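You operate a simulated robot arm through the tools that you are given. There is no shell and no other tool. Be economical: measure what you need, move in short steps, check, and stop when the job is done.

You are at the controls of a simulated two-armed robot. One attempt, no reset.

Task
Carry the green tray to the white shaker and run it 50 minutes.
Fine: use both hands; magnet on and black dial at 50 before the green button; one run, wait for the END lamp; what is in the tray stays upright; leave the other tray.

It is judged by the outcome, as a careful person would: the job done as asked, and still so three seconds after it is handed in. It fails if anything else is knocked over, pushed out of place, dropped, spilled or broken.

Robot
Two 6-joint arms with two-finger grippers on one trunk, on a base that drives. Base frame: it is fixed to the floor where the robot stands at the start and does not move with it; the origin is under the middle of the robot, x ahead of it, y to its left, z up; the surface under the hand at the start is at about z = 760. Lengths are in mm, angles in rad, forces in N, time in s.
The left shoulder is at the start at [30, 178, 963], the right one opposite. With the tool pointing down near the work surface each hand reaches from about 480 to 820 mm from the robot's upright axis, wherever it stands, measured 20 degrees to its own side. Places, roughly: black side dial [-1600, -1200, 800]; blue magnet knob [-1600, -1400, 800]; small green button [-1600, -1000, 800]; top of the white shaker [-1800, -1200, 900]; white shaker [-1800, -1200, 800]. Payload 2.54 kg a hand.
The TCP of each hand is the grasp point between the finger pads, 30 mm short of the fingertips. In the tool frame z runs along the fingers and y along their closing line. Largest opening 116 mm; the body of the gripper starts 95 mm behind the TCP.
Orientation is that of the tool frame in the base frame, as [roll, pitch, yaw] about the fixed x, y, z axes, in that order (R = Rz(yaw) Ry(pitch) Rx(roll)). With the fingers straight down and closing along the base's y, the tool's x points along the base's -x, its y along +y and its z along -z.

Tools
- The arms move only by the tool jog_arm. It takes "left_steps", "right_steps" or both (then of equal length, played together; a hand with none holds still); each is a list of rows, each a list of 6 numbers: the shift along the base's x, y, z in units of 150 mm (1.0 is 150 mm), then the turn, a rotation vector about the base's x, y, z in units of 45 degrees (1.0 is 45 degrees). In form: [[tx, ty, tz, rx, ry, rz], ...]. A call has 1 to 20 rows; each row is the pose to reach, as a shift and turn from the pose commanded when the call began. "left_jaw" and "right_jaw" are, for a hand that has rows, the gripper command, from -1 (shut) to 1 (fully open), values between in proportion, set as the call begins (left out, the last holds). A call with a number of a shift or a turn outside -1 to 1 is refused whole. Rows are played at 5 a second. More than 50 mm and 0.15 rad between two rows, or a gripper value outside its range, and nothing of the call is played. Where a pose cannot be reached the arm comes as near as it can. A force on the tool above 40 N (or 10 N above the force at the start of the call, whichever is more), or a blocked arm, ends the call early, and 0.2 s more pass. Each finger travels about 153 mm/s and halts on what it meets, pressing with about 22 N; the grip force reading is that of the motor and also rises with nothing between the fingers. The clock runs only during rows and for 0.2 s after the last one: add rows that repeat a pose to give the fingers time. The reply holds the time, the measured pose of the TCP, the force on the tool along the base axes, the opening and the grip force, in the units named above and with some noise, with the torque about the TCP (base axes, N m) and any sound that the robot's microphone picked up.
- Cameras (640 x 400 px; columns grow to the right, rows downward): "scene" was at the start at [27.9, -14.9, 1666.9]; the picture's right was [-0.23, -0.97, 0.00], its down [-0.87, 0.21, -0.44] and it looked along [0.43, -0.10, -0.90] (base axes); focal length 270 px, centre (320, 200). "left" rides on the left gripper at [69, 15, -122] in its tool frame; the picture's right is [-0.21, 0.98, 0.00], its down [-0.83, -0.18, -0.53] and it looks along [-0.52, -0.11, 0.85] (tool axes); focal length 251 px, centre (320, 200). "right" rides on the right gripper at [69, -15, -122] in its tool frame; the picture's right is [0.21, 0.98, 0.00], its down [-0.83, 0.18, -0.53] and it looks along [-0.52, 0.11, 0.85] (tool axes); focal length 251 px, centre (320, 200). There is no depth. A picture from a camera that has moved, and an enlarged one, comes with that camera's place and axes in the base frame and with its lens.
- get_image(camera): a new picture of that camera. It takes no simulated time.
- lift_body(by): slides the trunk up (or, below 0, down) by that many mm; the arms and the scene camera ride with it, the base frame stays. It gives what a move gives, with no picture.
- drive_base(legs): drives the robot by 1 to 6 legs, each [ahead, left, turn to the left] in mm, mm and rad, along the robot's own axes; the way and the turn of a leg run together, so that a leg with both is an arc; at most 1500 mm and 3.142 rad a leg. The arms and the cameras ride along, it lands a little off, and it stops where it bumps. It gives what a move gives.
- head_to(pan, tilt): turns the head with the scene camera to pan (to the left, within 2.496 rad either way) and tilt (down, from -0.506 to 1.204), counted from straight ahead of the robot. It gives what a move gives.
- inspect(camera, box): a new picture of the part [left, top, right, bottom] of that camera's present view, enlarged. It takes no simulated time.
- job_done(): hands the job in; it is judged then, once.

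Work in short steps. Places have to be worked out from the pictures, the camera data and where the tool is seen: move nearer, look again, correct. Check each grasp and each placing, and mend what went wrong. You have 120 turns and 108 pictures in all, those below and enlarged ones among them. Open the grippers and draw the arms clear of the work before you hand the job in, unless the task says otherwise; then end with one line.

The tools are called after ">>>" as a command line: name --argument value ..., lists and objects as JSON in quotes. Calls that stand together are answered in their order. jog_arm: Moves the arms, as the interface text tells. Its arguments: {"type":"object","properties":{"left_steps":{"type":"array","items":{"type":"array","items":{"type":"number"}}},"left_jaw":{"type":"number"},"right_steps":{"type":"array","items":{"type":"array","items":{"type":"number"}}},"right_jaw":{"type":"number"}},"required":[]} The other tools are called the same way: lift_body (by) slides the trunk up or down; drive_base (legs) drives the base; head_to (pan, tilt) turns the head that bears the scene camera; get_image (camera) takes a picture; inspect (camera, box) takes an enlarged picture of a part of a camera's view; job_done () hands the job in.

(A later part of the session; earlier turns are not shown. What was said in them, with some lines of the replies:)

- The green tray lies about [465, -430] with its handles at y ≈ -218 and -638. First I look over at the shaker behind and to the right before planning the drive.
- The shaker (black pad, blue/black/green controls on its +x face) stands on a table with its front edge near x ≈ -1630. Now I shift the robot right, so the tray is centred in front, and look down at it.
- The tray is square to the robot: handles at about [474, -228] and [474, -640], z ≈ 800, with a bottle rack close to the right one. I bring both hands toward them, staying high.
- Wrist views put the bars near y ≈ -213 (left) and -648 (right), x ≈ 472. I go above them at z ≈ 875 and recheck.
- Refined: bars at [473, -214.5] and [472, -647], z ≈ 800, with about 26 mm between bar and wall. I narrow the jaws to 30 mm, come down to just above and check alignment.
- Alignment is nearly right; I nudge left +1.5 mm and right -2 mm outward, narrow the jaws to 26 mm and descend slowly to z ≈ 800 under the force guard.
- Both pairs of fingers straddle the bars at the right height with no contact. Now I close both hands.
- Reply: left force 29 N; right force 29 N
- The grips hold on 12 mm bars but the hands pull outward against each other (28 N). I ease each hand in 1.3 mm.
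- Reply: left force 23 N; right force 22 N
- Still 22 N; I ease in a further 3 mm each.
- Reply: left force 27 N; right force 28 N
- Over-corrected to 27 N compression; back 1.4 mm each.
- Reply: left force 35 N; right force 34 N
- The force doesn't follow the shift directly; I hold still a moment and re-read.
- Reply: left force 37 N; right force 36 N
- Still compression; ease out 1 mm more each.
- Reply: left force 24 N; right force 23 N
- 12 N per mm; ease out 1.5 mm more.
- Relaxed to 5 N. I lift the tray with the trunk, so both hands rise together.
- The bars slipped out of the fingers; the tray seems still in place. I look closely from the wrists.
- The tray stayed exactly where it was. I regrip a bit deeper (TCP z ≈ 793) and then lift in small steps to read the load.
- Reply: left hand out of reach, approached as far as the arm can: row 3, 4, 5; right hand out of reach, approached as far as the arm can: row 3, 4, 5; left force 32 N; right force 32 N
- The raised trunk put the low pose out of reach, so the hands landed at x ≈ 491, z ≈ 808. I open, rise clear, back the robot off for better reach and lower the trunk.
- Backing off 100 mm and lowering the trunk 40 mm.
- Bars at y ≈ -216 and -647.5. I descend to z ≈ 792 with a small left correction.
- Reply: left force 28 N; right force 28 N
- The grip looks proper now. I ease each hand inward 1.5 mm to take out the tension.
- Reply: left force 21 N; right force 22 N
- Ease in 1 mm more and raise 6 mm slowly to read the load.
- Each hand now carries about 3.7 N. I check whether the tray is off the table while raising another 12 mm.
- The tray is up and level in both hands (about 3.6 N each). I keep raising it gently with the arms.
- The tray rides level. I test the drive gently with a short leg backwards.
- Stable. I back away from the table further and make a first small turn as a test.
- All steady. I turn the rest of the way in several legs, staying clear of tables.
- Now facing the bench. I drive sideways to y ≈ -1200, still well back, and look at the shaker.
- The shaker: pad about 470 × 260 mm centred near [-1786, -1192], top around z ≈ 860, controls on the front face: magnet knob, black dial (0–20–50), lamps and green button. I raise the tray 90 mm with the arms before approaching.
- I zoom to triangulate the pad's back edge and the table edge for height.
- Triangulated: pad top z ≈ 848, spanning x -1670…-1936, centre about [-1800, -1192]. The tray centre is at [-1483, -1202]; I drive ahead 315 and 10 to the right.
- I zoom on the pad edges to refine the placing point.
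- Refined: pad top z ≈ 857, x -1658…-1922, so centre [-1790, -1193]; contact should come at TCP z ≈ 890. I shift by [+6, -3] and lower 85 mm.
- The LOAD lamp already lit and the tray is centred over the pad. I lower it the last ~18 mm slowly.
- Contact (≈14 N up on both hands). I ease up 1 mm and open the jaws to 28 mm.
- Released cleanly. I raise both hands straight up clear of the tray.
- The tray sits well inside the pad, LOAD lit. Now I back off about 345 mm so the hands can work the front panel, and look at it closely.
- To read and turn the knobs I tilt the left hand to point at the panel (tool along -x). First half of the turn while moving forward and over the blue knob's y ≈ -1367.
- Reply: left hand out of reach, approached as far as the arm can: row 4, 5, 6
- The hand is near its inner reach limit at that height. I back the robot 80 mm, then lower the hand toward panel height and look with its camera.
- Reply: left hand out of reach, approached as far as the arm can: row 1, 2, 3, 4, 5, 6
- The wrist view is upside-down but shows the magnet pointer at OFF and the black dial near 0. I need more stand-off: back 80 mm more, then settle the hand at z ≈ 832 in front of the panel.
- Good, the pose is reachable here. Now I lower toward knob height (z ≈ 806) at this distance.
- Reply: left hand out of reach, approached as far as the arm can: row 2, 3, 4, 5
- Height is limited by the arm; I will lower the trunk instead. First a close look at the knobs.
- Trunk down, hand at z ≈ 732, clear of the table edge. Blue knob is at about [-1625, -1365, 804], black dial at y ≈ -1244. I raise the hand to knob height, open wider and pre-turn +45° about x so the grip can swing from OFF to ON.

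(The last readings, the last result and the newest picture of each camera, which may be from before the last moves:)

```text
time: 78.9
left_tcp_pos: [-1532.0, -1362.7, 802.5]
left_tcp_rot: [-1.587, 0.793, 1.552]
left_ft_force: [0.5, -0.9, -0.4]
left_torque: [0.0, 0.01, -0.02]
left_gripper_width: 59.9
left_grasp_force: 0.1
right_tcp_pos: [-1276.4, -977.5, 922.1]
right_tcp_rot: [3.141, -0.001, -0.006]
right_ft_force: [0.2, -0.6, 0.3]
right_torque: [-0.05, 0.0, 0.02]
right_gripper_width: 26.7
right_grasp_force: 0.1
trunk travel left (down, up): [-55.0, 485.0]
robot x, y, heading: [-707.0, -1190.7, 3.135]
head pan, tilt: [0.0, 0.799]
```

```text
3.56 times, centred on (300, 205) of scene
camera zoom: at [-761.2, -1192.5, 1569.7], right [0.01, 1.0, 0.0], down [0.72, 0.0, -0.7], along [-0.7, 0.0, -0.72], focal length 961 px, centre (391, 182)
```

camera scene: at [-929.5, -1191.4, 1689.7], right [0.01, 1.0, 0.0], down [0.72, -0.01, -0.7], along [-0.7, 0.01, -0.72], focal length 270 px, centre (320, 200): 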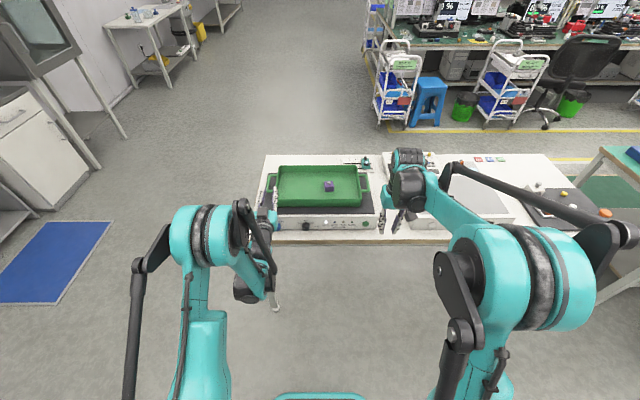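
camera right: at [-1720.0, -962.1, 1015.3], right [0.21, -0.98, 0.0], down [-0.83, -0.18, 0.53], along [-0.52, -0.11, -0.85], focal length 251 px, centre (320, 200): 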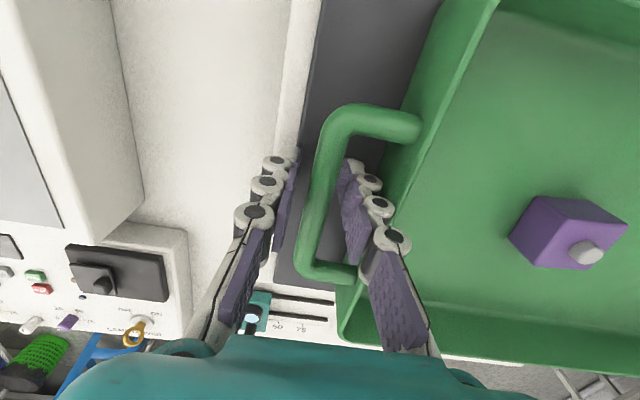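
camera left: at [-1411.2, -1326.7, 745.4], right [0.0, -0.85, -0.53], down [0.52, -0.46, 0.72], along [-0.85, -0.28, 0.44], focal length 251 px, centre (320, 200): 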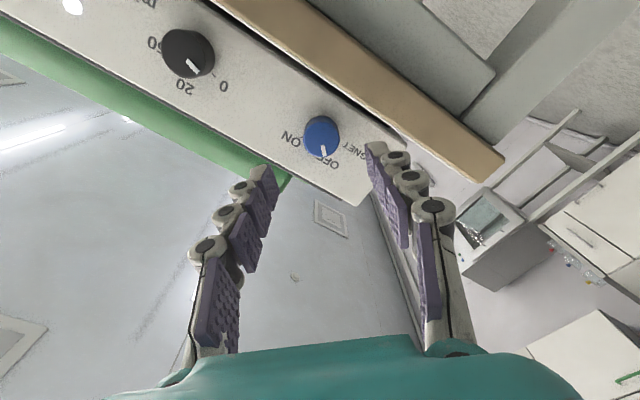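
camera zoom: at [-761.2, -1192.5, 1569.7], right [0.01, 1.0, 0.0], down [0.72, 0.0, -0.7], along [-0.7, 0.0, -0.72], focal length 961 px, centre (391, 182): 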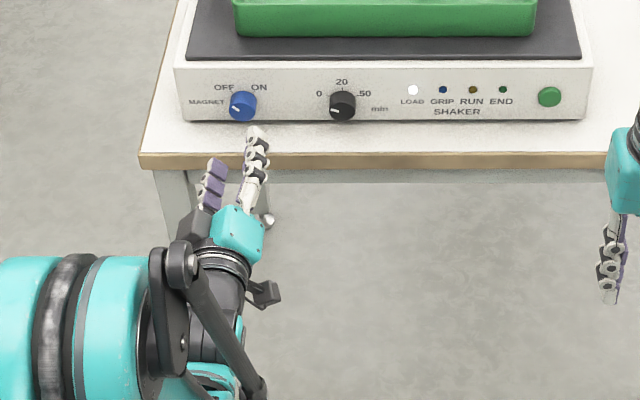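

The hand is aligned with the blue knob within 1–2 mm. I narrow the jaws to 44 mm and advance 72 mm so the fingers straddle the knob.

>>> jog_arm --left_steps '[[-0.1, 0, 0, 0, 0, 0], [-0.2, 0, 0, 0, 0, 0], [-0.3, 0, 0, 0, 0, 0], [-0.38, 0, 0, 0, 0, 0], [-0.44, 0, 0, 0, 0, 0], [-0.48, 0, 0, 0, 0, 0]]' --left_jaw -0.24

>>> get_image --camera "left"

>>> inspect --camera "scene" --box '[230, 160, 350, 235]'

```text
time: 80.3
left_tcp_pos: [-1605.7, -1364.4, 802.8]
left_tcp_rot: [-1.587, 0.792, 1.552]
left_ft_force: [-0.7, 0.5, -0.4]
left_torque: [-0.02, -0.01, -0.01]
left_gripper_width: 44.1
left_grasp_force: 0.0
right_tcp_pos: [-1276.6, -978.9, 921.6]
right_tcp_rot: [-3.141, 0.0, -0.005]
right_ft_force: [-0.2, 0.0, 0.9]
right_torque: [-0.01, 0.03, 0.0]
right_gripper_width: 26.7
right_grasp_force: 0.1
trunk travel left (down, up): [-55.0, 485.0]
robot x, y, heading: [-704.5, -1191.1, 3.135]
head pan, tilt: [0.0, 0.799]
```

```text
51 pictures are left
camera left: at [-1483.5, -1326.7, 745.8], right [0.0, -0.85, -0.53], down [0.52, -0.45, 0.72], along [-0.85, -0.28, 0.44], focal length 251 px, centre (320, 200)
```

left: 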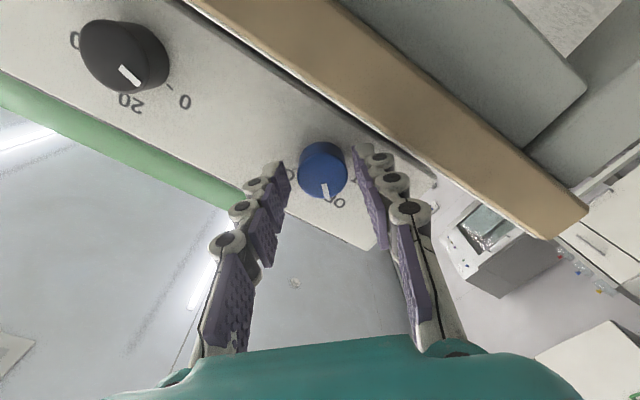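

```text
5.33 times, centred on (290, 198) of scene
camera zoom: at [-761.3, -1192.5, 1569.7], right [0.01, 1.0, 0.0], down [0.72, 0.0, -0.7], along [-0.7, 0.0, -0.72], focal length 1442 px, centre (480, 213)
```

zoom: 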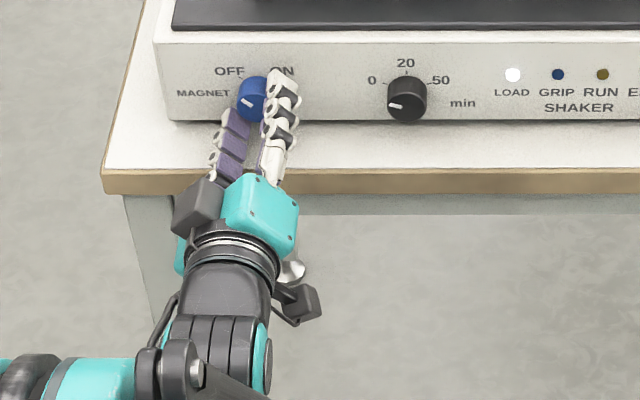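

The knob sits centred between the tips with about 20 mm overlap. I close on it.

>>> jog_arm --left_steps '[[0, 0, 0, 0, 0, 0], [0, 0, 0, 0, 0, 0], [0, 0, 0, 0, 0, 0]]' --left_jaw -1

```text
time: 81.1
left_tcp_pos: [-1604.4, -1364.8, 801.9]
left_tcp_rot: [-1.589, 0.79, 1.552]
left_ft_force: [7.6, -4.0, -8.4]
left_torque: [0.0, -0.19, 0.21]
left_gripper_width: 30.9
left_grasp_force: 45.4
right_tcp_pos: [-1278.0, -979.2, 922.4]
right_tcp_rot: [-3.14, 0.0, -0.006]
right_ft_force: [0.1, 0.8, 0.1]
right_torque: [0.02, -0.04, -0.01]
right_gripper_width: 26.9
right_grasp_force: 0.2
trunk travel left (down, up): [-55.0, 485.0]
robot x, y, heading: [-708.5, -1189.5, 3.134]
head pan, tilt: [0.0, 0.799]
```

Gripped at 31 mm with small side force. I turn clockwise (about -x) 45° first.

>>> jog_arm --left_steps '[[0, 0, 0, -0.167, 0, 0], [0, 0, 0, -0.333, 0, 0], [0, 0, 0, -0.5, 0, 0], [0, 0, 0, -0.667, 0, 0], [0, 0, 0, -0.833, 0, 0], [0, 0, 0, -1, 0, 0]]'

>>> get_image --camera "left"

>>> inspect --camera "scene" --box '[230, 160, 350, 235]'

```text
time: 82.5
left_tcp_pos: [-1603.5, -1363.5, 803.2]
left_tcp_rot: [2.528, 1.554, -0.609]
left_ft_force: [-4.0, -8.8, -4.2]
left_torque: [-0.01, 0.47, 0.22]
left_gripper_width: 31.2
left_grasp_force: 45.6
right_tcp_pos: [-1276.9, -977.3, 922.8]
right_tcp_rot: [3.141, 0.0, -0.005]
right_ft_force: [0.2, -0.7, 1.1]
right_torque: [-0.01, -0.01, 0.02]
right_gripper_width: 26.6
right_grasp_force: 0.1
trunk travel left (down, up): [-55.0, 485.0]
robot x, y, heading: [-711.0, -1193.8, 3.131]
head pan, tilt: [0.0, 0.799]
```

```text
49 pictures are left
camera left: at [-1483.3, -1380.2, 736.2], right [0.0, -0.97, 0.22], down [0.52, 0.19, 0.83], along [-0.85, 0.12, 0.51], focal length 251 px, centre (320, 200)
```

left: 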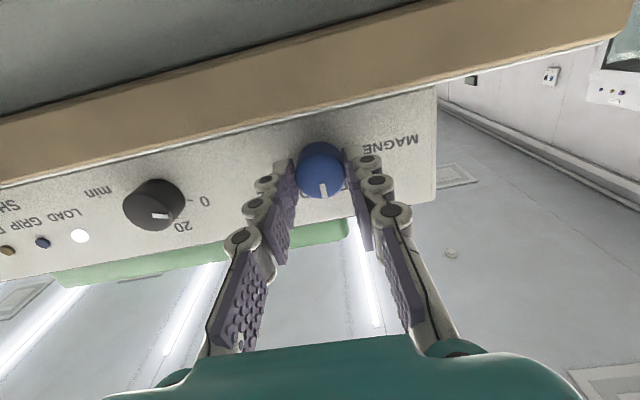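

```text
5.33 times, centred on (290, 198) of scene
camera zoom: at [-762.4, -1193.7, 1569.7], right [0.01, 1.0, 0.0], down [0.72, 0.0, -0.7], along [-0.7, 0.01, -0.72], focal length 1442 px, centre (480, 213)
```

zoom: 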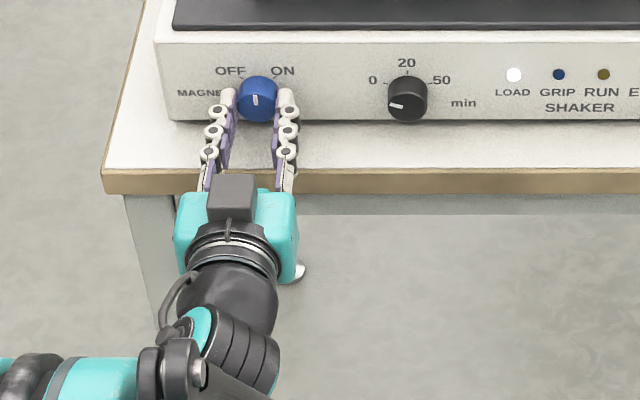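

The knob turned with the hand, pointer now nearly up. I continue another 45° toward ON.

>>> jog_arm --left_steps '[[0, 0, 0, -0.167, 0, 0], [0, 0, 0, -0.333, 0, 0], [0, 0, 0, -0.5, 0, 0], [0, 0, 0, -0.667, 0, 0], [0, 0, 0, -0.833, 0, 0], [0, 0, 0, -1, 0, 0]]'

>>> inspect --camera "scene" --box '[230, 160, 350, 235]'

>>> inspect --camera "left" --box '[180, 80, 460, 280]'

```text
time: 83.9
left_tcp_pos: [-1605.1, -1364.5, 802.1]
left_tcp_rot: [1.582, 0.776, -1.553]
left_ft_force: [-19.8, -10.8, 8.9]
left_torque: [0.11, 0.78, -0.31]
left_gripper_width: 31.1
left_grasp_force: 45.2
right_tcp_pos: [-1277.3, -978.7, 921.6]
right_tcp_rot: [3.141, 0.001, -0.005]
right_ft_force: [0.3, -0.9, 0.2]
right_torque: [0.01, -0.02, -0.02]
right_gripper_width: 26.9
right_grasp_force: 0.1
trunk travel left (down, up): [-55.0, 485.0]
robot x, y, heading: [-706.0, -1194.8, 3.136]
head pan, tilt: [0.0, 0.799]
```

```text
5.33 times, centred on (290, 198) of scene
camera zoom: at [-762.4, -1193.7, 1569.8], right [0.01, 1.0, 0.0], down [0.72, 0.0, -0.7], along [-0.7, 0.01, -0.72], focal length 1442 px, centre (480, 213)
```

zoom: 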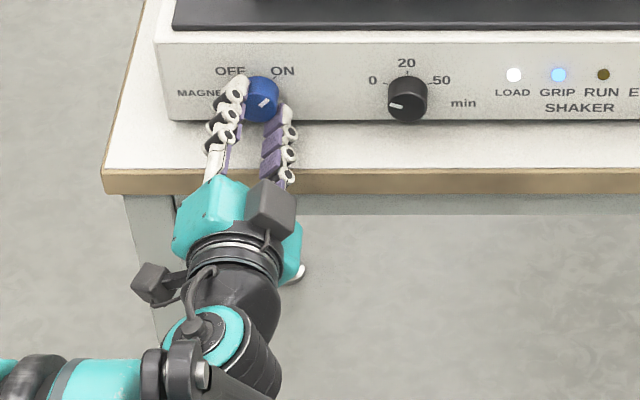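

```text
2.00 times, centred on (320, 180) of left
camera zoom: at [-1483.3, -1423.6, 766.9], right [0.0, -0.53, 0.85], down [0.52, 0.72, 0.45], along [-0.85, 0.44, 0.28], focal length 503 px, centre (320, 240)
```

zoom: 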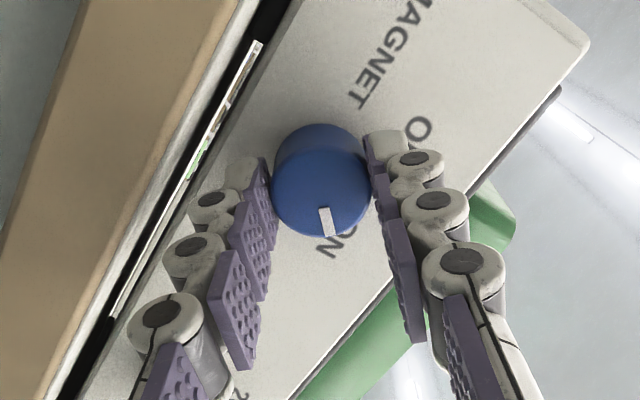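

GRIP lamp is lit and the pointer is at ON. I release, back out, and begin turning back while shifting to the dial (y ≈ -1244).

>>> jog_arm --left_steps '[[0, 0, 0, 0, 0, 0], [0, 0, 0, 0, 0, 0], [0.08, 0, 0, 0, 0, 0], [0.2, 0, 0, 0, 0, 0], [0.35, 0, 0, 0, 0, 0], [0.48, 0, 0, 0, 0, 0]]' --left_jaw -0.24

>>> jog_arm --left_steps '[[0, 0.13, 0, 0.167, 0, 0], [0, 0.26, 0, 0.333, 0, 0], [0, 0.39, 0, 0.5, 0, 0], [0, 0.52, 0, 0.667, 0, 0], [0, 0.65, 0, 0.833, 0, 0], [0, 0.8, 0, 1, 0, 0]]'

>>> jog_arm --left_steps '[[0, 0, 0, 0.167, 0, 0], [0, 0, 0, 0.333, 0, 0], [0, 0, 0, 0.5, 0, 0], [0, 0, 0, 0.667, 0, 0], [0, 0, 0, 0.833, 0, 0], [0, 0, 0, 1, 0, 0]]'

>>> get_image --camera "left"

>>> inspect --camera "scene" --box '[230, 150, 390, 250]'

```text
time: 85.3
left_tcp_pos: [-1532.0, -1364.5, 803.0]
left_tcp_rot: [1.582, 0.777, -1.551]
left_ft_force: [0.2, 0.9, 0.2]
left_torque: [-0.01, 0.03, -0.01]
left_gripper_width: 44.0
left_grasp_force: 0.1
right_tcp_pos: [-1276.6, -978.3, 921.8]
right_tcp_rot: [3.141, -0.001, -0.006]
right_ft_force: [0.7, 0.2, 0.0]
right_torque: [0.03, 0.03, -0.04]
right_gripper_width: 26.6
right_grasp_force: 0.0
trunk travel left (down, up): [-55.0, 485.0]
robot x, y, heading: [-707.7, -1193.1, 3.137]
head pan, tilt: [0.0, 0.799]
```

```text
time: 86.7
left_tcp_pos: [-1531.2, -1241.9, 802.9]
left_tcp_rot: [2.696, 1.556, -0.443]
left_ft_force: [0.2, -0.2, 0.4]
left_torque: [0.02, -0.01, -0.02]
left_gripper_width: 43.8
left_grasp_force: 0.2
right_tcp_pos: [-1276.7, -977.1, 921.4]
right_tcp_rot: [3.141, -0.001, -0.005]
right_ft_force: [0.6, -0.3, -0.1]
right_torque: [-0.01, -0.03, 0.02]
right_gripper_width: 26.8
right_grasp_force: 0.0
trunk travel left (down, up): [-55.0, 485.0]
robot x, y, heading: [-707.6, -1190.0, 3.137]
head pan, tilt: [0.0, 0.799]
```

```text
time: 88.1
left_tcp_pos: [-1532.3, -1243.5, 803.2]
left_tcp_rot: [-1.587, 0.791, 1.55]
left_ft_force: [-0.1, 0.9, -0.2]
left_torque: [-0.02, 0.05, -0.01]
left_gripper_width: 44.1
left_grasp_force: 0.0
right_tcp_pos: [-1277.3, -977.5, 922.6]
right_tcp_rot: [-3.141, 0.0, -0.004]
right_ft_force: [0.2, 0.5, 0.4]
right_torque: [0.03, 0.01, 0.03]
right_gripper_width: 26.4
right_grasp_force: 0.0
trunk travel left (down, up): [-55.0, 485.0]
robot x, y, heading: [-706.2, -1195.2, 3.136]
head pan, tilt: [0.0, 0.799]
```

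```text
45 pictures are left
camera left: at [-1410.5, -1207.1, 744.9], right [0.0, -0.85, -0.53], down [0.52, -0.46, 0.72], along [-0.85, -0.28, 0.44], focal length 251 px, centre (320, 200)
```

left: 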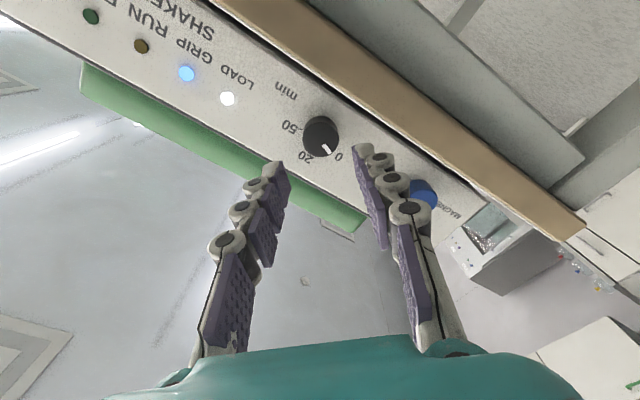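

```text
4.00 times, centred on (310, 200) of scene
camera zoom: at [-761.3, -1192.5, 1569.7], right [0.01, 1.0, 0.0], down [0.72, 0.0, -0.7], along [-0.7, 0.0, -0.72], focal length 1081 px, centre (360, 200)
```

zoom: 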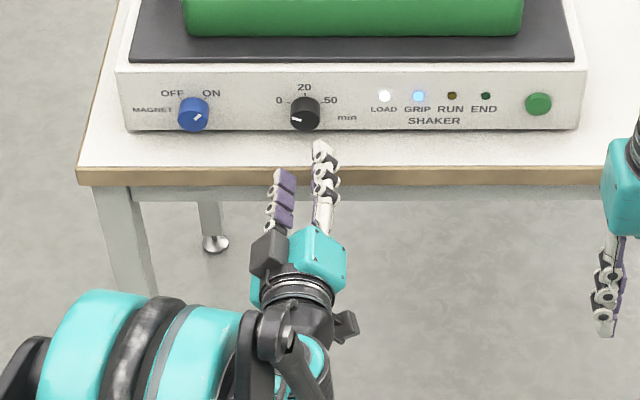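

The dial is centred ahead of the hand just as the blue knob was. I add 25° of pre-turn (to +70°) and advance to straddle it.

>>> jog_arm --left_steps '[[-0.05, 0, 0, 0.15, 0, 0], [-0.1, 0, 0, 0.3, 0, 0], [-0.15, 0, 0, 0.45, 0, 0], [-0.2, 0, 0, 0.55, 0, 0], [-0.3, 0, 0, 0.55, 0, 0], [-0.38, 0, 0, 0.55, 0, 0], [-0.44, 0, 0, 0.55, 0, 0], [-0.48, 0, 0, 0.55, 0, 0]]'

>>> get_image --camera "left"

```text
time: 89.9
left_tcp_pos: [-1603.9, -1245.0, 802.0]
left_tcp_rot: [-1.576, 0.362, 1.557]
left_ft_force: [-0.6, -0.1, 0.3]
left_torque: [0.02, 0.03, 0.0]
left_gripper_width: 44.1
left_grasp_force: 0.0
right_tcp_pos: [-1276.2, -978.7, 921.3]
right_tcp_rot: [3.141, 0.001, -0.003]
right_ft_force: [-0.4, -0.1, 0.5]
right_torque: [-0.02, 0.0, 0.01]
right_gripper_width: 26.5
right_grasp_force: 0.2
trunk travel left (down, up): [-55.0, 485.0]
robot x, y, heading: [-709.4, -1191.9, 3.135]
head pan, tilt: [0.0, 0.799]
```

```text
43 pictures are left
camera left: at [-1482.6, -1186.7, 764.2], right [0.0, -0.55, -0.84], down [0.52, -0.71, 0.47], along [-0.85, -0.44, 0.29], focal length 251 px, centre (320, 200)
```

left: 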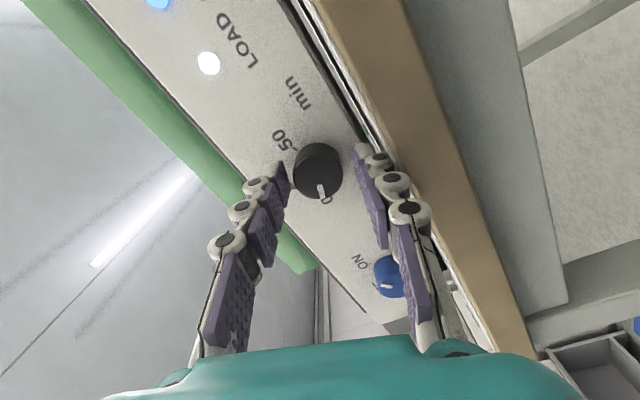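

Straddled without contact. I close and turn -45° in the same manner.

>>> jog_arm --left_steps '[[0, 0, 0, 0, 0, 0], [0, 0, 0, 0, 0, 0], [0, 0, 0, 0, 0, 0]]' --left_jaw -1

>>> jog_arm --left_steps '[[0, 0, 0, -0.167, 0, 0], [0, 0, 0, -0.333, 0, 0], [0, 0, 0, -0.5, 0, 0], [0, 0, 0, -0.667, 0, 0], [0, 0, 0, -0.833, 0, 0], [0, 0, 0, -1, 0, 0]]'

>>> inspect --camera "scene" --box '[260, 160, 380, 235]'

```text
time: 90.7
left_tcp_pos: [-1604.4, -1243.4, 804.1]
left_tcp_rot: [-1.577, 0.364, 1.556]
left_ft_force: [-13.9, 3.6, 17.7]
left_torque: [0.01, 0.4, -0.43]
left_gripper_width: 31.2
left_grasp_force: 44.8
right_tcp_pos: [-1277.8, -976.7, 921.7]
right_tcp_rot: [3.141, 0.002, -0.007]
right_ft_force: [0.0, 0.7, 0.1]
right_torque: [0.03, -0.01, 0.05]
right_gripper_width: 26.5
right_grasp_force: 0.1
trunk travel left (down, up): [-55.0, 485.0]
robot x, y, heading: [-703.7, -1192.6, 3.131]
head pan, tilt: [0.0, 0.799]
```

```text
time: 92.1
left_tcp_pos: [-1604.7, -1243.8, 801.5]
left_tcp_rot: [-1.603, 1.148, 1.539]
left_ft_force: [8.0, 3.3, -7.9]
left_torque: [0.02, 0.07, 0.11]
left_gripper_width: 31.1
left_grasp_force: 44.4
right_tcp_pos: [-1277.1, -977.0, 922.4]
right_tcp_rot: [3.14, -0.001, -0.004]
right_ft_force: [0.0, -0.1, -0.8]
right_torque: [0.03, 0.04, -0.04]
right_gripper_width: 26.7
right_grasp_force: 0.0
trunk travel left (down, up): [-55.0, 485.0]
robot x, y, heading: [-708.0, -1194.7, 3.13]
head pan, tilt: [0.0, 0.799]
```

```text
5.33 times, centred on (320, 198) of scene
camera zoom: at [-761.4, -1192.1, 1569.6], right [0.01, 1.0, 0.0], down [0.72, -0.01, -0.7], along [-0.7, 0.0, -0.72], focal length 1442 px, centre (320, 213)
```

zoom: 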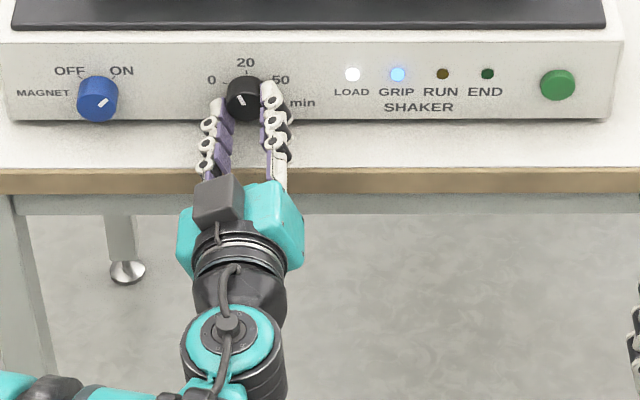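

Pointer follows (about -25°). Another -45°, then I'll check.

>>> jog_arm --left_steps '[[0, 0, 0, -0.167, 0, 0], [0, 0, 0, -0.333, 0, 0], [0, 0, 0, -0.5, 0, 0], [0, 0, 0, -0.667, 0, 0], [0, 0, 0, -0.833, 0, 0], [0, 0, 0, -1, 0, 0]]'

>>> jog_arm --left_steps '[[0, 0, 0, -0.167, 0, 0], [0, 0, 0, -0.333, 0, 0], [0, 0, 0, -0.5, 0, 0], [0, 0, 0, -0.667, 0, 0], [0, 0, 0, -0.833, 0, 0]]'

>>> inspect --camera "scene" --box '[260, 160, 380, 235]'

>>> get_image --camera "left"

```text
time: 93.5
left_tcp_pos: [-1604.0, -1244.7, 801.5]
left_tcp_rot: [1.605, 1.209, -1.529]
left_ft_force: [25.7, -4.4, -24.7]
left_torque: [-0.01, -0.68, 0.05]
left_gripper_width: 31.0
left_grasp_force: 44.9
right_tcp_pos: [-1277.3, -978.9, 920.5]
right_tcp_rot: [-3.14, 0.0, -0.003]
right_ft_force: [0.0, 0.2, -0.6]
right_torque: [0.0, 0.01, 0.01]
right_gripper_width: 26.6
right_grasp_force: 0.0
trunk travel left (down, up): [-55.0, 485.0]
robot x, y, heading: [-707.5, -1191.2, 3.135]
head pan, tilt: [0.0, 0.799]
```

```text
time: 94.7
left_tcp_pos: [-1603.7, -1245.5, 802.6]
left_tcp_rot: [1.577, 0.554, -1.553]
left_ft_force: [17.2, -9.3, -15.1]
left_torque: [0.02, -0.22, -0.22]
left_gripper_width: 31.1
left_grasp_force: 44.9
right_tcp_pos: [-1276.6, -978.9, 922.1]
right_tcp_rot: [3.141, 0.001, -0.005]
right_ft_force: [0.4, -0.1, -0.1]
right_torque: [0.04, 0.0, 0.0]
right_gripper_width: 26.6
right_grasp_force: 0.1
trunk travel left (down, up): [-55.0, 485.0]
robot x, y, heading: [-709.9, -1192.5, 3.132]
head pan, tilt: [0.0, 0.799]
```

```text
5.33 times, centred on (320, 198) of scene
camera zoom: at [-761.5, -1193.8, 1569.8], right [0.01, 1.0, 0.0], down [0.72, 0.0, -0.7], along [-0.7, 0.01, -0.72], focal length 1442 px, centre (320, 213)
```

zoom: 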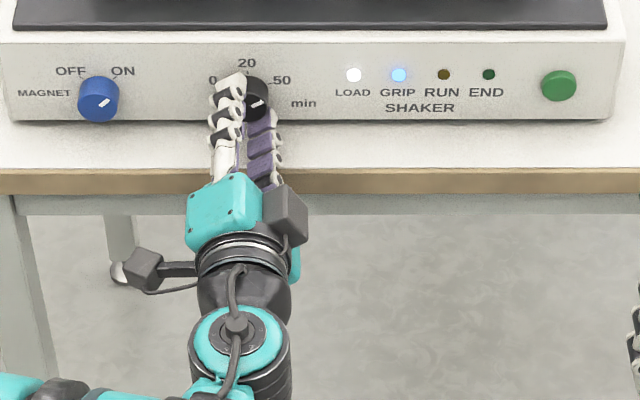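

```text
40 pictures are left
camera left: at [-1483.2, -1310.2, 780.8], right [0.0, -0.33, 0.94], down [0.52, 0.81, 0.28], along [-0.85, 0.49, 0.17], focal length 251 px, centre (320, 200)
```

left: 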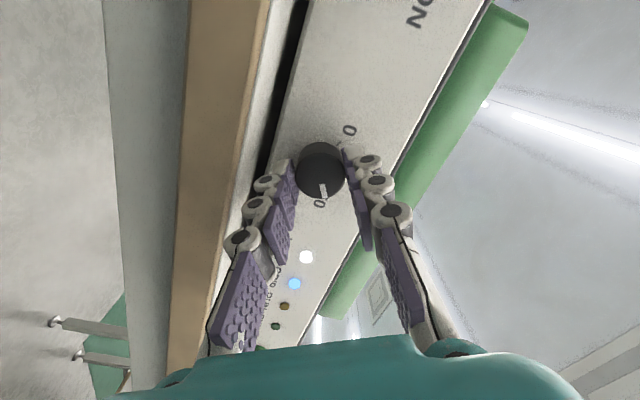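

I zoom on the dial to compare the pointer with the 50 tick.

>>> inspect --camera "left" --box '[260, 110, 400, 230]'

>>> inspect --camera "scene" --box '[290, 165, 330, 190]'

```text
3.33 times, centred on (330, 170) of left
camera zoom: at [-1483.2, -1310.2, 780.8], right [0.0, -0.33, 0.94], down [0.52, 0.81, 0.28], along [-0.85, 0.49, 0.17], focal length 838 px, centre (287, 300)
```

zoom: 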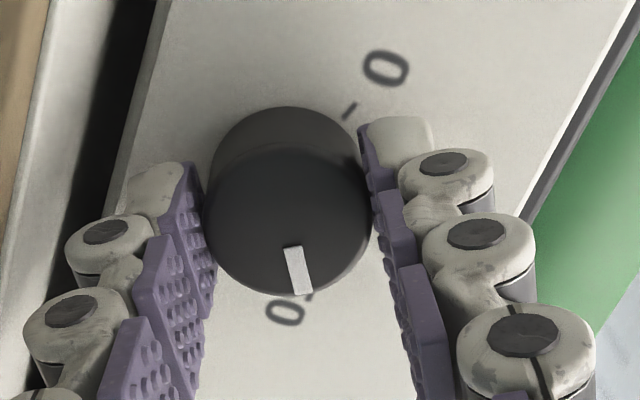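

```text
16.00 times, centred on (310, 178) of scene
camera zoom: at [-761.5, -1193.8, 1569.8], right [0.01, 1.0, 0.0], down [0.72, 0.0, -0.7], along [-0.7, 0.01, -0.72], focal length 4325 px, centre (480, 560)
```

zoom: 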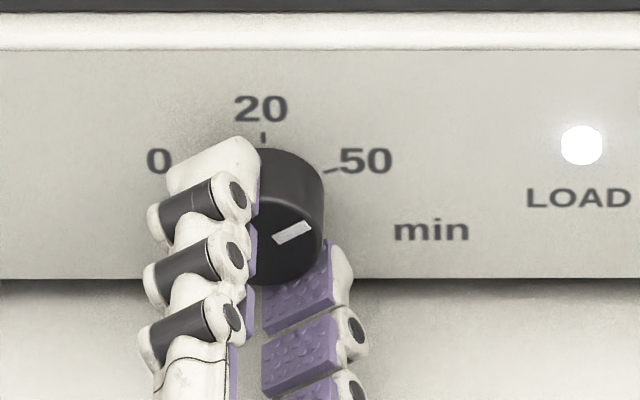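

The pointer stands at about 59° and the 50 tick at about 71°; I turn 11.5° more.

>>> jog_arm --left_steps '[[0, 0, 0, -0.13, 0, 0], [0, 0, 0, -0.255, 0, 0], [0, 0, 0, -0.255, 0, 0]]'

>>> inspect --camera "scene" --box '[290, 165, 330, 190]'

```text
time: 95.5
left_tcp_pos: [-1605.1, -1245.2, 802.8]
left_tcp_rot: [1.574, 0.355, -1.555]
left_ft_force: [18.4, -11.2, -14.3]
left_torque: [-0.02, -0.49, 0.59]
left_gripper_width: 31.1
left_grasp_force: 44.6
right_tcp_pos: [-1277.4, -978.5, 921.6]
right_tcp_rot: [-3.141, 0.0, -0.005]
right_ft_force: [-0.2, 0.0, -0.5]
right_torque: [0.02, 0.01, 0.01]
right_gripper_width: 26.6
right_grasp_force: 0.1
trunk travel left (down, up): [-55.0, 485.0]
robot x, y, heading: [-706.8, -1194.3, 3.142]
head pan, tilt: [0.0, 0.799]
```

```text
16.00 times, centred on (310, 178) of scene
camera zoom: at [-761.3, -1193.9, 1569.7], right [0.01, 1.0, 0.0], down [0.72, 0.0, -0.7], along [-0.7, 0.01, -0.72], focal length 4325 px, centre (480, 560)
```

zoom: 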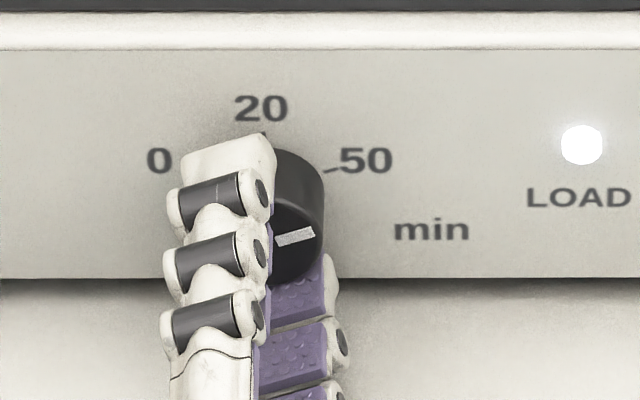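

Pointer now at about 72°, matching the 50 tick. I release, back out and verify.

>>> jog_arm --left_steps '[[0, 0, 0, 0, 0, 0], [0, 0, 0, 0, 0, 0], [0.08, 0, 0, 0, 0, 0], [0.2, 0, 0, 0, 0, 0], [0.35, 0, 0, 0, 0, 0], [0.48, 0, 0, 0, 0, 0], [0.75, -0.15, 0, 0, 0, 0], [1, -0.3, 0, 0, 0, 0]]' --left_jaw -0.24

>>> inspect --camera "scene" --box '[290, 165, 330, 190]'

>>> inspect --camera "scene" --box '[260, 130, 400, 220]'

```text
time: 97.3
left_tcp_pos: [-1480.2, -1285.3, 813.6]
left_tcp_rot: [1.573, 0.357, -1.558]
left_ft_force: [-0.4, -0.5, 0.0]
left_torque: [0.0, 0.02, 0.0]
left_gripper_width: 44.3
left_grasp_force: 0.1
left hand out of reach, approached as far as the arm can: row 8
right_tcp_pos: [-1277.3, -979.4, 921.3]
right_tcp_rot: [-3.141, -0.001, -0.006]
right_ft_force: [-0.3, -0.2, -0.5]
right_torque: [-0.03, -0.01, 0.0]
right_gripper_width: 26.7
right_grasp_force: 0.1
trunk travel left (down, up): [-55.0, 485.0]
robot x, y, heading: [-707.6, -1191.6, 3.13]
head pan, tilt: [0.0, 0.799]
```

```text
16.00 times, centred on (310, 178) of scene
camera zoom: at [-761.2, -1192.7, 1569.8], right [0.01, 1.0, 0.0], down [0.72, 0.0, -0.7], along [-0.7, 0.0, -0.72], focal length 4325 px, centre (480, 560)
```

zoom: 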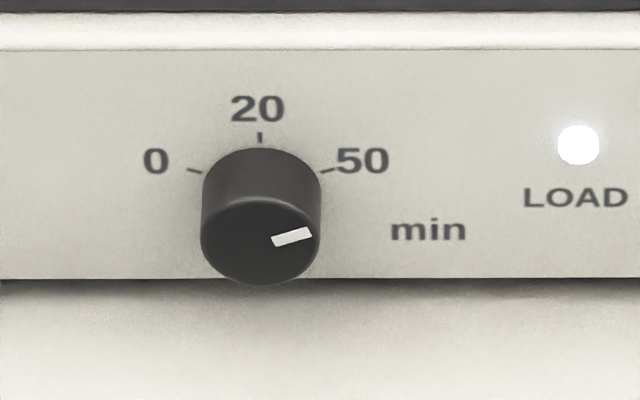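

```text
4.44 times, centred on (330, 175) of scene
camera zoom: at [-761.2, -1192.7, 1569.8], right [0.01, 1.0, 0.0], down [0.72, 0.0, -0.7], along [-0.7, 0.0, -0.72], focal length 1201 px, centre (276, 311)
```

zoom: 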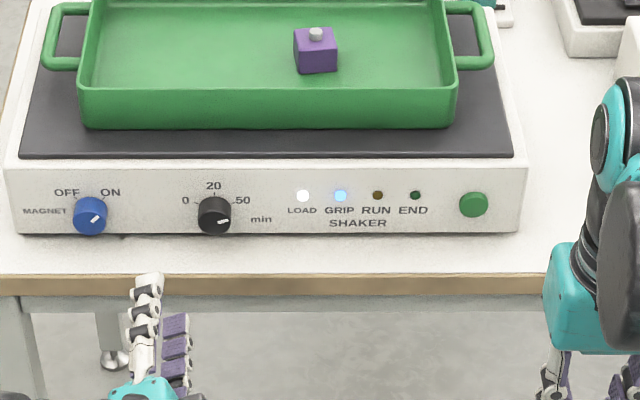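

Dial reads exactly 50, magnet ON, LOAD and GRIP lit, tray and block fine. The green button is at about [-1640, -995, 806]; I drive the robot 290 mm right so the already level left hand lines up with it, and close its fingers.

>>> drive_base --legs '[[0, -290, 0]]'

>>> jog_arm --left_steps '[[0, 0, 0, 0.167, 0, 0], [0, 0, 0, 0.333, 0, 0], [0, 0, 0, 0.5, 0, 0], [0, 0, 0, 0.667, 0, 0], [0, 0, 0, 0.833, 0, 0], [0, 0, 0, 1, 0, 0]]' --left_jaw -1

>>> get_image --camera "left"

>>> get_image --camera "scene"

```text
time: 99.3
left_tcp_pos: [-1479.7, -992.5, 814.0]
left_tcp_rot: [1.577, 0.354, -1.559]
left_ft_force: [-0.3, 0.3, 0.5]
left_torque: [-0.01, 0.02, 0.04]
left_gripper_width: 44.3
left_grasp_force: 0.0
right_tcp_pos: [-1273.5, -685.6, 921.6]
right_tcp_rot: [3.141, 0.0, -0.006]
right_ft_force: [0.3, 0.0, 0.2]
right_torque: [-0.03, 0.01, 0.03]
right_gripper_width: 26.7
right_grasp_force: 0.0
trunk travel left (down, up): [-55.0, 485.0]
robot x, y, heading: [-707.1, -899.6, 3.134]
head pan, tilt: [0.0, 0.799]
```

```text
time: 100.7
left_tcp_pos: [-1480.0, -992.9, 813.6]
left_tcp_rot: [1.594, 1.142, -1.541]
left_ft_force: [0.0, 0.8, 0.2]
left_torque: [0.02, -0.01, -0.03]
left_gripper_width: 0.1
left_grasp_force: 22.7
right_tcp_pos: [-1274.6, -686.5, 922.6]
right_tcp_rot: [-3.141, -0.001, -0.006]
right_ft_force: [-0.9, 0.7, -0.2]
right_torque: [0.02, -0.02, 0.0]
right_gripper_width: 26.7
right_grasp_force: 0.1
trunk travel left (down, up): [-55.0, 485.0]
robot x, y, heading: [-704.8, -902.0, 3.133]
head pan, tilt: [0.0, 0.799]
```

```text
34 pictures are left
camera left: at [-1358.2, -1035.0, 759.5], right [0.0, -0.8, 0.6], down [0.52, 0.51, 0.68], along [-0.85, 0.32, 0.42], focal length 251 px, centre (320, 200)
```

left: 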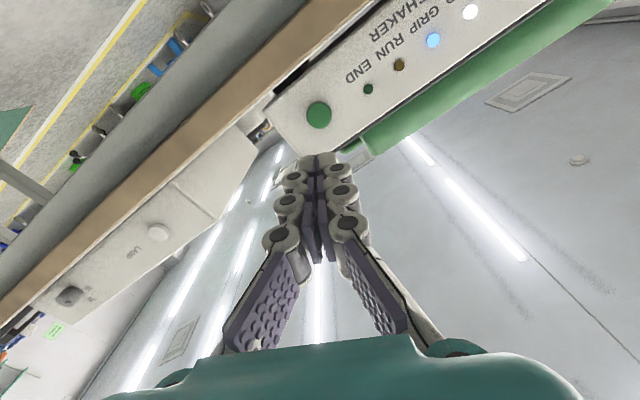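

```text
33 pictures are left
camera scene: at [-759.1, -901.3, 1569.7], right [0.01, 1.0, 0.0], down [0.72, -0.01, -0.7], along [-0.7, 0.01, -0.72], focal length 270 px, centre (320, 200)
```

scene: 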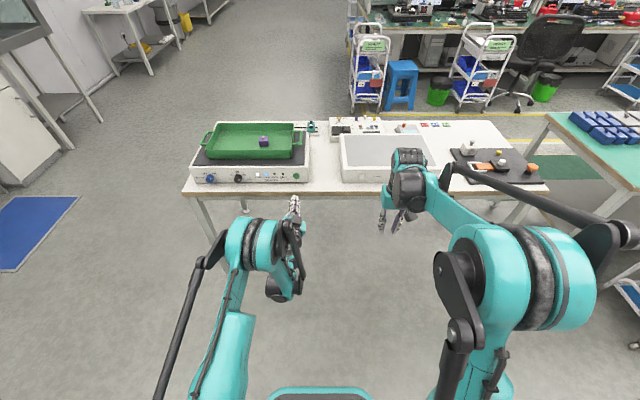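

The closed fingertips line up with the button (≈[-1640, -994, 809]). I approach to leave a ~12 mm gap and check.

>>> jog_arm --left_steps '[[-0.2, 0, -0.02, 0, 0, 0], [-0.4, -0.005, -0.03, 0, 0, 0], [-0.6, -0.007, -0.03, 0, 0, 0], [-0.75, -0.007, -0.03, 0, 0, 0]]'

>>> get_image --camera "left"

>>> inspect --camera "scene" --box '[240, 130, 340, 210]'

```text
time: 101.7
left_tcp_pos: [-1593.0, -994.0, 810.3]
left_tcp_rot: [1.596, 1.141, -1.543]
left_ft_force: [-0.6, 0.0, -0.6]
left_torque: [0.0, 0.02, 0.0]
left_gripper_width: 0.0
left_grasp_force: 21.9
right_tcp_pos: [-1274.9, -685.5, 922.1]
right_tcp_rot: [-3.141, 0.0, -0.007]
right_ft_force: [0.0, -1.1, -0.5]
right_torque: [-0.02, -0.02, 0.02]
right_gripper_width: 26.6
right_grasp_force: 0.1
trunk travel left (down, up): [-55.0, 485.0]
robot x, y, heading: [-703.5, -899.7, 3.13]
head pan, tilt: [0.0, 0.799]
```

```text
32 pictures are left
camera left: at [-1471.2, -1034.9, 755.7], right [0.0, -0.8, 0.6], down [0.52, 0.51, 0.68], along [-0.85, 0.32, 0.42], focal length 251 px, centre (320, 200)
```

left: 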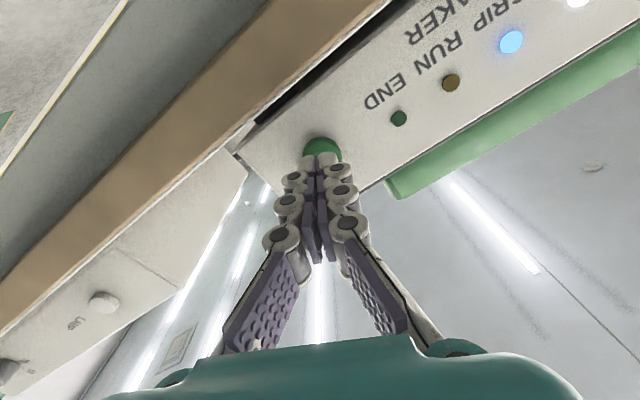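

```text
5.00 times, centred on (290, 170) of scene
camera zoom: at [-759.4, -901.3, 1569.7], right [0.01, 1.0, 0.0], down [0.72, -0.01, -0.7], along [-0.7, 0.01, -0.72], focal length 1352 px, centre (470, 350)
```

zoom: 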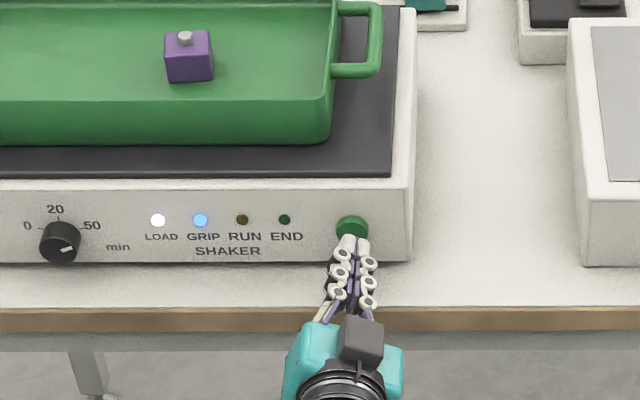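

Tips are right on axis. I press in one slow stroke (force-guarded), then look at the lamp.

>>> jog_arm --left_steps '[[-0.025, 0, 0, 0, 0, 0], [-0.05, 0, 0, 0, 0, 0], [-0.07, 0, 0, 0, 0, 0], [-0.09, 0, 0, 0, 0, 0], [-0.11, 0, 0, 0, 0, 0], [-0.125, 0, 0, 0, 0, 0]]'

>>> inspect --camera "scene" --box '[240, 130, 340, 210]'

```text
time: 103.1
left_tcp_pos: [-1610.1, -994.0, 810.3]
left_tcp_rot: [1.596, 1.14, -1.542]
left_ft_force: [3.1, -0.6, -1.3]
left_torque: [0.0, -0.03, 0.0]
left_gripper_width: 6.1
left_grasp_force: 28.6
right_tcp_pos: [-1274.3, -686.4, 921.8]
right_tcp_rot: [3.141, -0.001, -0.006]
right_ft_force: [-0.4, 0.0, 0.2]
right_torque: [0.0, -0.01, 0.0]
right_gripper_width: 27.0
right_grasp_force: 0.0
trunk travel left (down, up): [-55.0, 485.0]
robot x, y, heading: [-705.1, -905.8, 3.135]
head pan, tilt: [0.0, 0.799]
heard: click
```

```text
5.00 times, centred on (290, 170) of scene
camera zoom: at [-758.9, -901.4, 1569.7], right [0.01, 1.0, 0.0], down [0.72, -0.01, -0.7], along [-0.7, 0.01, -0.72], focal length 1352 px, centre (470, 350)
```

zoom: 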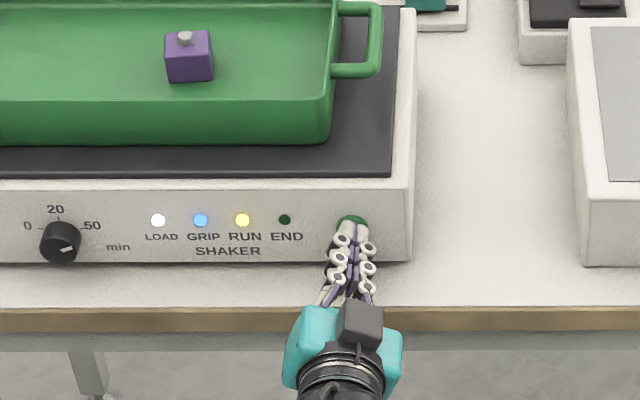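

A click, and RUN is lit. I retract the hand straight back.

>>> jog_arm --left_steps '[[0.05, 0, 0, 0, 0, 0], [0.15, 0, 0, 0, 0, 0], [0.35, 0, 0, 0, 0, 0], [0.6, 0, 0, 0, 0, 0], [0.8, 0, 0, 0, 0, 0]]'

>>> inspect --camera "scene" --box '[180, 110, 340, 210]'

```text
time: 104.3
left_tcp_pos: [-1489.1, -995.9, 809.2]
left_tcp_rot: [1.596, 1.14, -1.542]
left_ft_force: [0.8, 0.1, 0.1]
left_torque: [-0.04, 0.02, 0.03]
left_gripper_width: 0.2
left_grasp_force: 28.4
right_tcp_pos: [-1274.8, -685.7, 922.7]
right_tcp_rot: [-3.141, 0.0, -0.007]
right_ft_force: [1.3, -0.5, 0.0]
right_torque: [0.0, 0.01, 0.03]
right_gripper_width: 26.4
right_grasp_force: 0.0
trunk travel left (down, up): [-55.0, 485.0]
robot x, y, heading: [-705.2, -900.0, 3.136]
head pan, tilt: [0.0, 0.799]
```

```text
4.00 times, centred on (260, 160) of scene
camera zoom: at [-758.7, -901.3, 1569.8], right [0.01, 1.0, 0.0], down [0.72, -0.01, -0.7], along [-0.7, 0.01, -0.72], focal length 1081 px, centre (560, 360)
```

zoom: 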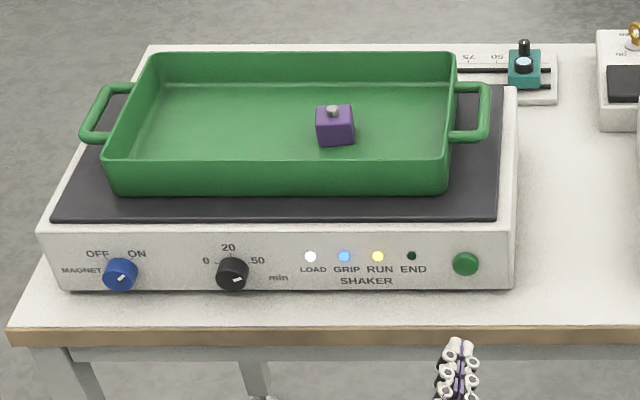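

It is running. I back the robot off a little with the grippers opening, then wait with hold rows.

>>> drive_base --legs '[[-150, 0, 0]]'

>>> jog_arm --left_steps '[[0, 0, 0, 0, 0, 0], [0, 0, 0, 0, 0, 0], [0, 0, 0, 0, 0, 0], [0, 0, 0, 0, 0, 0], [0, 0, 0, 0, 0, 0], [0, 0, 0, 0, 0, 0], [0, 0, 0, 0, 0, 0], [0, 0, 0, 0, 0, 0], [0, 0, 0, 0, 0, 0], [0, 0, 0, 0, 0, 0], [0, 0, 0, 0, 0, 0], [0, 0, 0, 0, 0, 0], [0, 0, 0, 0, 0, 0], [0, 0, 0, 0, 0, 0], [0, 0, 0, 0, 0, 0], [0, 0, 0, 0, 0, 0], [0, 0, 0, 0, 0, 0], [0, 0, 0, 0, 0, 0], [0, 0, 0, 0, 0, 0], [0, 0, 0, 0, 0, 0]]' --left_jaw 0.5

>>> inspect --camera "scene" --box '[180, 110, 340, 210]'

```text
time: 105.7
left_tcp_pos: [-1337.0, -995.4, 809.9]
left_tcp_rot: [1.593, 1.14, -1.546]
left_ft_force: [1.3, 0.0, 0.7]
left_torque: [-0.02, 0.0, 0.02]
left_gripper_width: 0.0
left_grasp_force: 29.2
right_tcp_pos: [-1120.6, -688.2, 922.3]
right_tcp_rot: [3.141, 0.002, -0.01]
right_ft_force: [0.3, 0.3, 0.2]
right_torque: [-0.01, 0.03, -0.01]
right_gripper_width: 26.7
right_grasp_force: 0.0
trunk travel left (down, up): [-55.0, 485.0]
robot x, y, heading: [-551.9, -903.2, 3.131]
head pan, tilt: [0.0, 0.799]
```

```text
time: 109.9
left_tcp_pos: [-1337.7, -995.9, 809.2]
left_tcp_rot: [1.595, 1.14, -1.542]
left_ft_force: [-0.2, -0.8, 0.1]
left_torque: [0.02, -0.02, 0.0]
left_gripper_width: 87.0
left_grasp_force: 0.1
right_tcp_pos: [-1122.4, -687.6, 922.3]
right_tcp_rot: [-3.14, 0.0, -0.01]
right_ft_force: [-0.3, 0.5, -0.2]
right_torque: [0.02, 0.03, -0.02]
right_gripper_width: 26.6
right_grasp_force: 0.0
trunk travel left (down, up): [-55.0, 485.0]
robot x, y, heading: [-555.4, -904.0, 3.129]
head pan, tilt: [0.0, 0.799]
```

```text
4.00 times, centred on (260, 160) of scene
camera zoom: at [-607.3, -902.6, 1569.7], right [0.01, 1.0, 0.0], down [0.72, -0.01, -0.7], along [-0.7, 0.01, -0.72], focal length 1081 px, centre (560, 360)
```

zoom: 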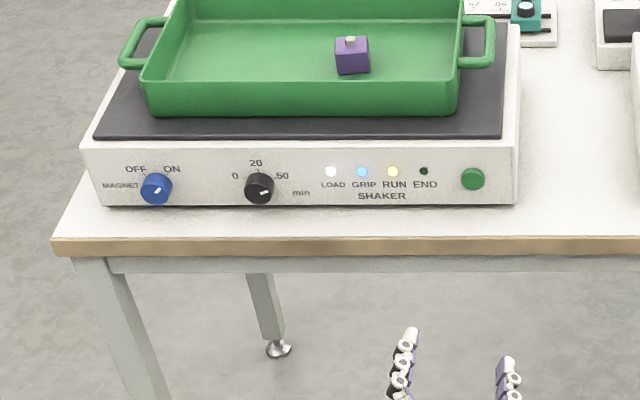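

Still running (RUN lit). I keep waiting, several hold calls, then look again; the right jaw opens meanwhile.

>>> jog_arm --right_steps '[[0, 0, 0, 0, 0, 0], [0, 0, 0, 0, 0, 0], [0, 0, 0, 0, 0, 0], [0, 0, 0, 0, 0, 0], [0, 0, 0, 0, 0, 0], [0, 0, 0, 0, 0, 0], [0, 0, 0, 0, 0, 0], [0, 0, 0, 0, 0, 0], [0, 0, 0, 0, 0, 0], [0, 0, 0, 0, 0, 0], [0, 0, 0, 0, 0, 0], [0, 0, 0, 0, 0, 0], [0, 0, 0, 0, 0, 0], [0, 0, 0, 0, 0, 0], [0, 0, 0, 0, 0, 0], [0, 0, 0, 0, 0, 0], [0, 0, 0, 0, 0, 0], [0, 0, 0, 0, 0, 0], [0, 0, 0, 0, 0, 0], [0, 0, 0, 0, 0, 0]]' --right_jaw 0.5

>>> jog_arm --right_steps '[[0, 0, 0, 0, 0, 0], [0, 0, 0, 0, 0, 0], [0, 0, 0, 0, 0, 0], [0, 0, 0, 0, 0, 0], [0, 0, 0, 0, 0, 0], [0, 0, 0, 0, 0, 0], [0, 0, 0, 0, 0, 0], [0, 0, 0, 0, 0, 0], [0, 0, 0, 0, 0, 0], [0, 0, 0, 0, 0, 0], [0, 0, 0, 0, 0, 0], [0, 0, 0, 0, 0, 0], [0, 0, 0, 0, 0, 0], [0, 0, 0, 0, 0, 0], [0, 0, 0, 0, 0, 0], [0, 0, 0, 0, 0, 0], [0, 0, 0, 0, 0, 0], [0, 0, 0, 0, 0, 0], [0, 0, 0, 0, 0, 0], [0, 0, 0, 0, 0, 0]]'

>>> jog_arm --right_steps '[[0, 0, 0, 0, 0, 0], [0, 0, 0, 0, 0, 0], [0, 0, 0, 0, 0, 0], [0, 0, 0, 0, 0, 0], [0, 0, 0, 0, 0, 0], [0, 0, 0, 0, 0, 0], [0, 0, 0, 0, 0, 0], [0, 0, 0, 0, 0, 0], [0, 0, 0, 0, 0, 0], [0, 0, 0, 0, 0, 0], [0, 0, 0, 0, 0, 0], [0, 0, 0, 0, 0, 0], [0, 0, 0, 0, 0, 0], [0, 0, 0, 0, 0, 0], [0, 0, 0, 0, 0, 0], [0, 0, 0, 0, 0, 0], [0, 0, 0, 0, 0, 0], [0, 0, 0, 0, 0, 0], [0, 0, 0, 0, 0, 0], [0, 0, 0, 0, 0, 0]]'

>>> inspect --camera "scene" --box '[180, 90, 340, 190]'

```text
time: 114.1
left_tcp_pos: [-1337.9, -997.4, 808.1]
left_tcp_rot: [1.594, 1.141, -1.544]
left_ft_force: [0.5, 0.4, 0.7]
left_torque: [0.0, -0.05, 0.0]
left_gripper_width: 87.0
left_grasp_force: 0.1
right_tcp_pos: [-1122.3, -687.1, 921.8]
right_tcp_rot: [3.14, -0.001, -0.007]
right_ft_force: [0.4, 0.7, 0.2]
right_torque: [-0.02, -0.01, 0.01]
right_gripper_width: 87.1
right_grasp_force: 0.1
trunk travel left (down, up): [-55.0, 485.0]
robot x, y, heading: [-555.3, -901.1, 3.135]
head pan, tilt: [0.0, 0.799]
```

```text
time: 118.3
left_tcp_pos: [-1337.4, -996.6, 810.1]
left_tcp_rot: [1.593, 1.139, -1.542]
left_ft_force: [0.2, -0.6, -0.3]
left_torque: [-0.01, 0.0, -0.03]
left_gripper_width: 86.9
left_grasp_force: 0.0
right_tcp_pos: [-1122.4, -686.3, 922.9]
right_tcp_rot: [3.141, 0.001, -0.007]
right_ft_force: [0.2, 0.0, 0.2]
right_torque: [0.0, 0.0, 0.01]
right_gripper_width: 87.0
right_grasp_force: 0.1
trunk travel left (down, up): [-55.0, 485.0]
robot x, y, heading: [-551.9, -904.8, 3.137]
head pan, tilt: [0.0, 0.799]
```

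```text
time: 122.5
left_tcp_pos: [-1338.2, -997.6, 809.1]
left_tcp_rot: [1.595, 1.138, -1.543]
left_ft_force: [0.6, 0.3, 0.3]
left_torque: [0.02, 0.06, 0.01]
left_gripper_width: 86.9
left_grasp_force: 0.1
right_tcp_pos: [-1122.4, -687.1, 921.0]
right_tcp_rot: [3.139, 0.0, -0.009]
right_ft_force: [-1.8, 0.5, 0.4]
right_torque: [-0.02, 0.0, 0.03]
right_gripper_width: 86.9
right_grasp_force: 0.1
trunk travel left (down, up): [-55.0, 485.0]
robot x, y, heading: [-554.5, -900.2, 3.134]
head pan, tilt: [0.0, 0.799]
```

```text
4.00 times, centred on (260, 140) of scene
camera zoom: at [-607.3, -902.6, 1569.7], right [0.01, 1.0, 0.0], down [0.72, -0.01, -0.7], along [-0.7, 0.01, -0.72], focal length 1081 px, centre (560, 440)
```

zoom: 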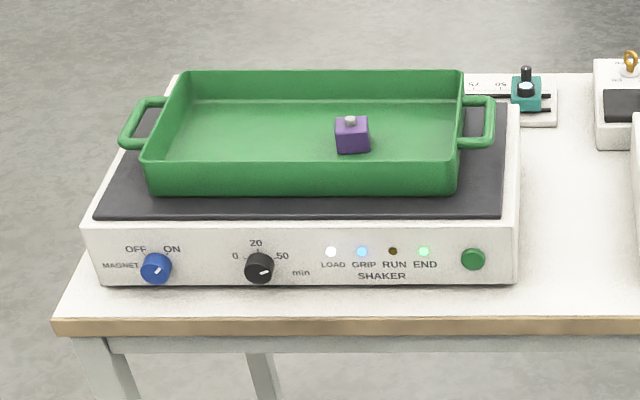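

The END lamp is lit and RUN is out. The tray sits square on the pad with its block upright, the grippers are open, and both arms are clear of the work, so I hand the job in.

>>> job_done

```text
The job is handed in.
```

The green tray is on the white shaker with its block still upright. With the magnet on and the dial at 50, the shaker did its one run until the END lamp lit; I never touched the blue tray. My first lift slipped off the handles, but the tray stayed in place on the table and the second grip held.
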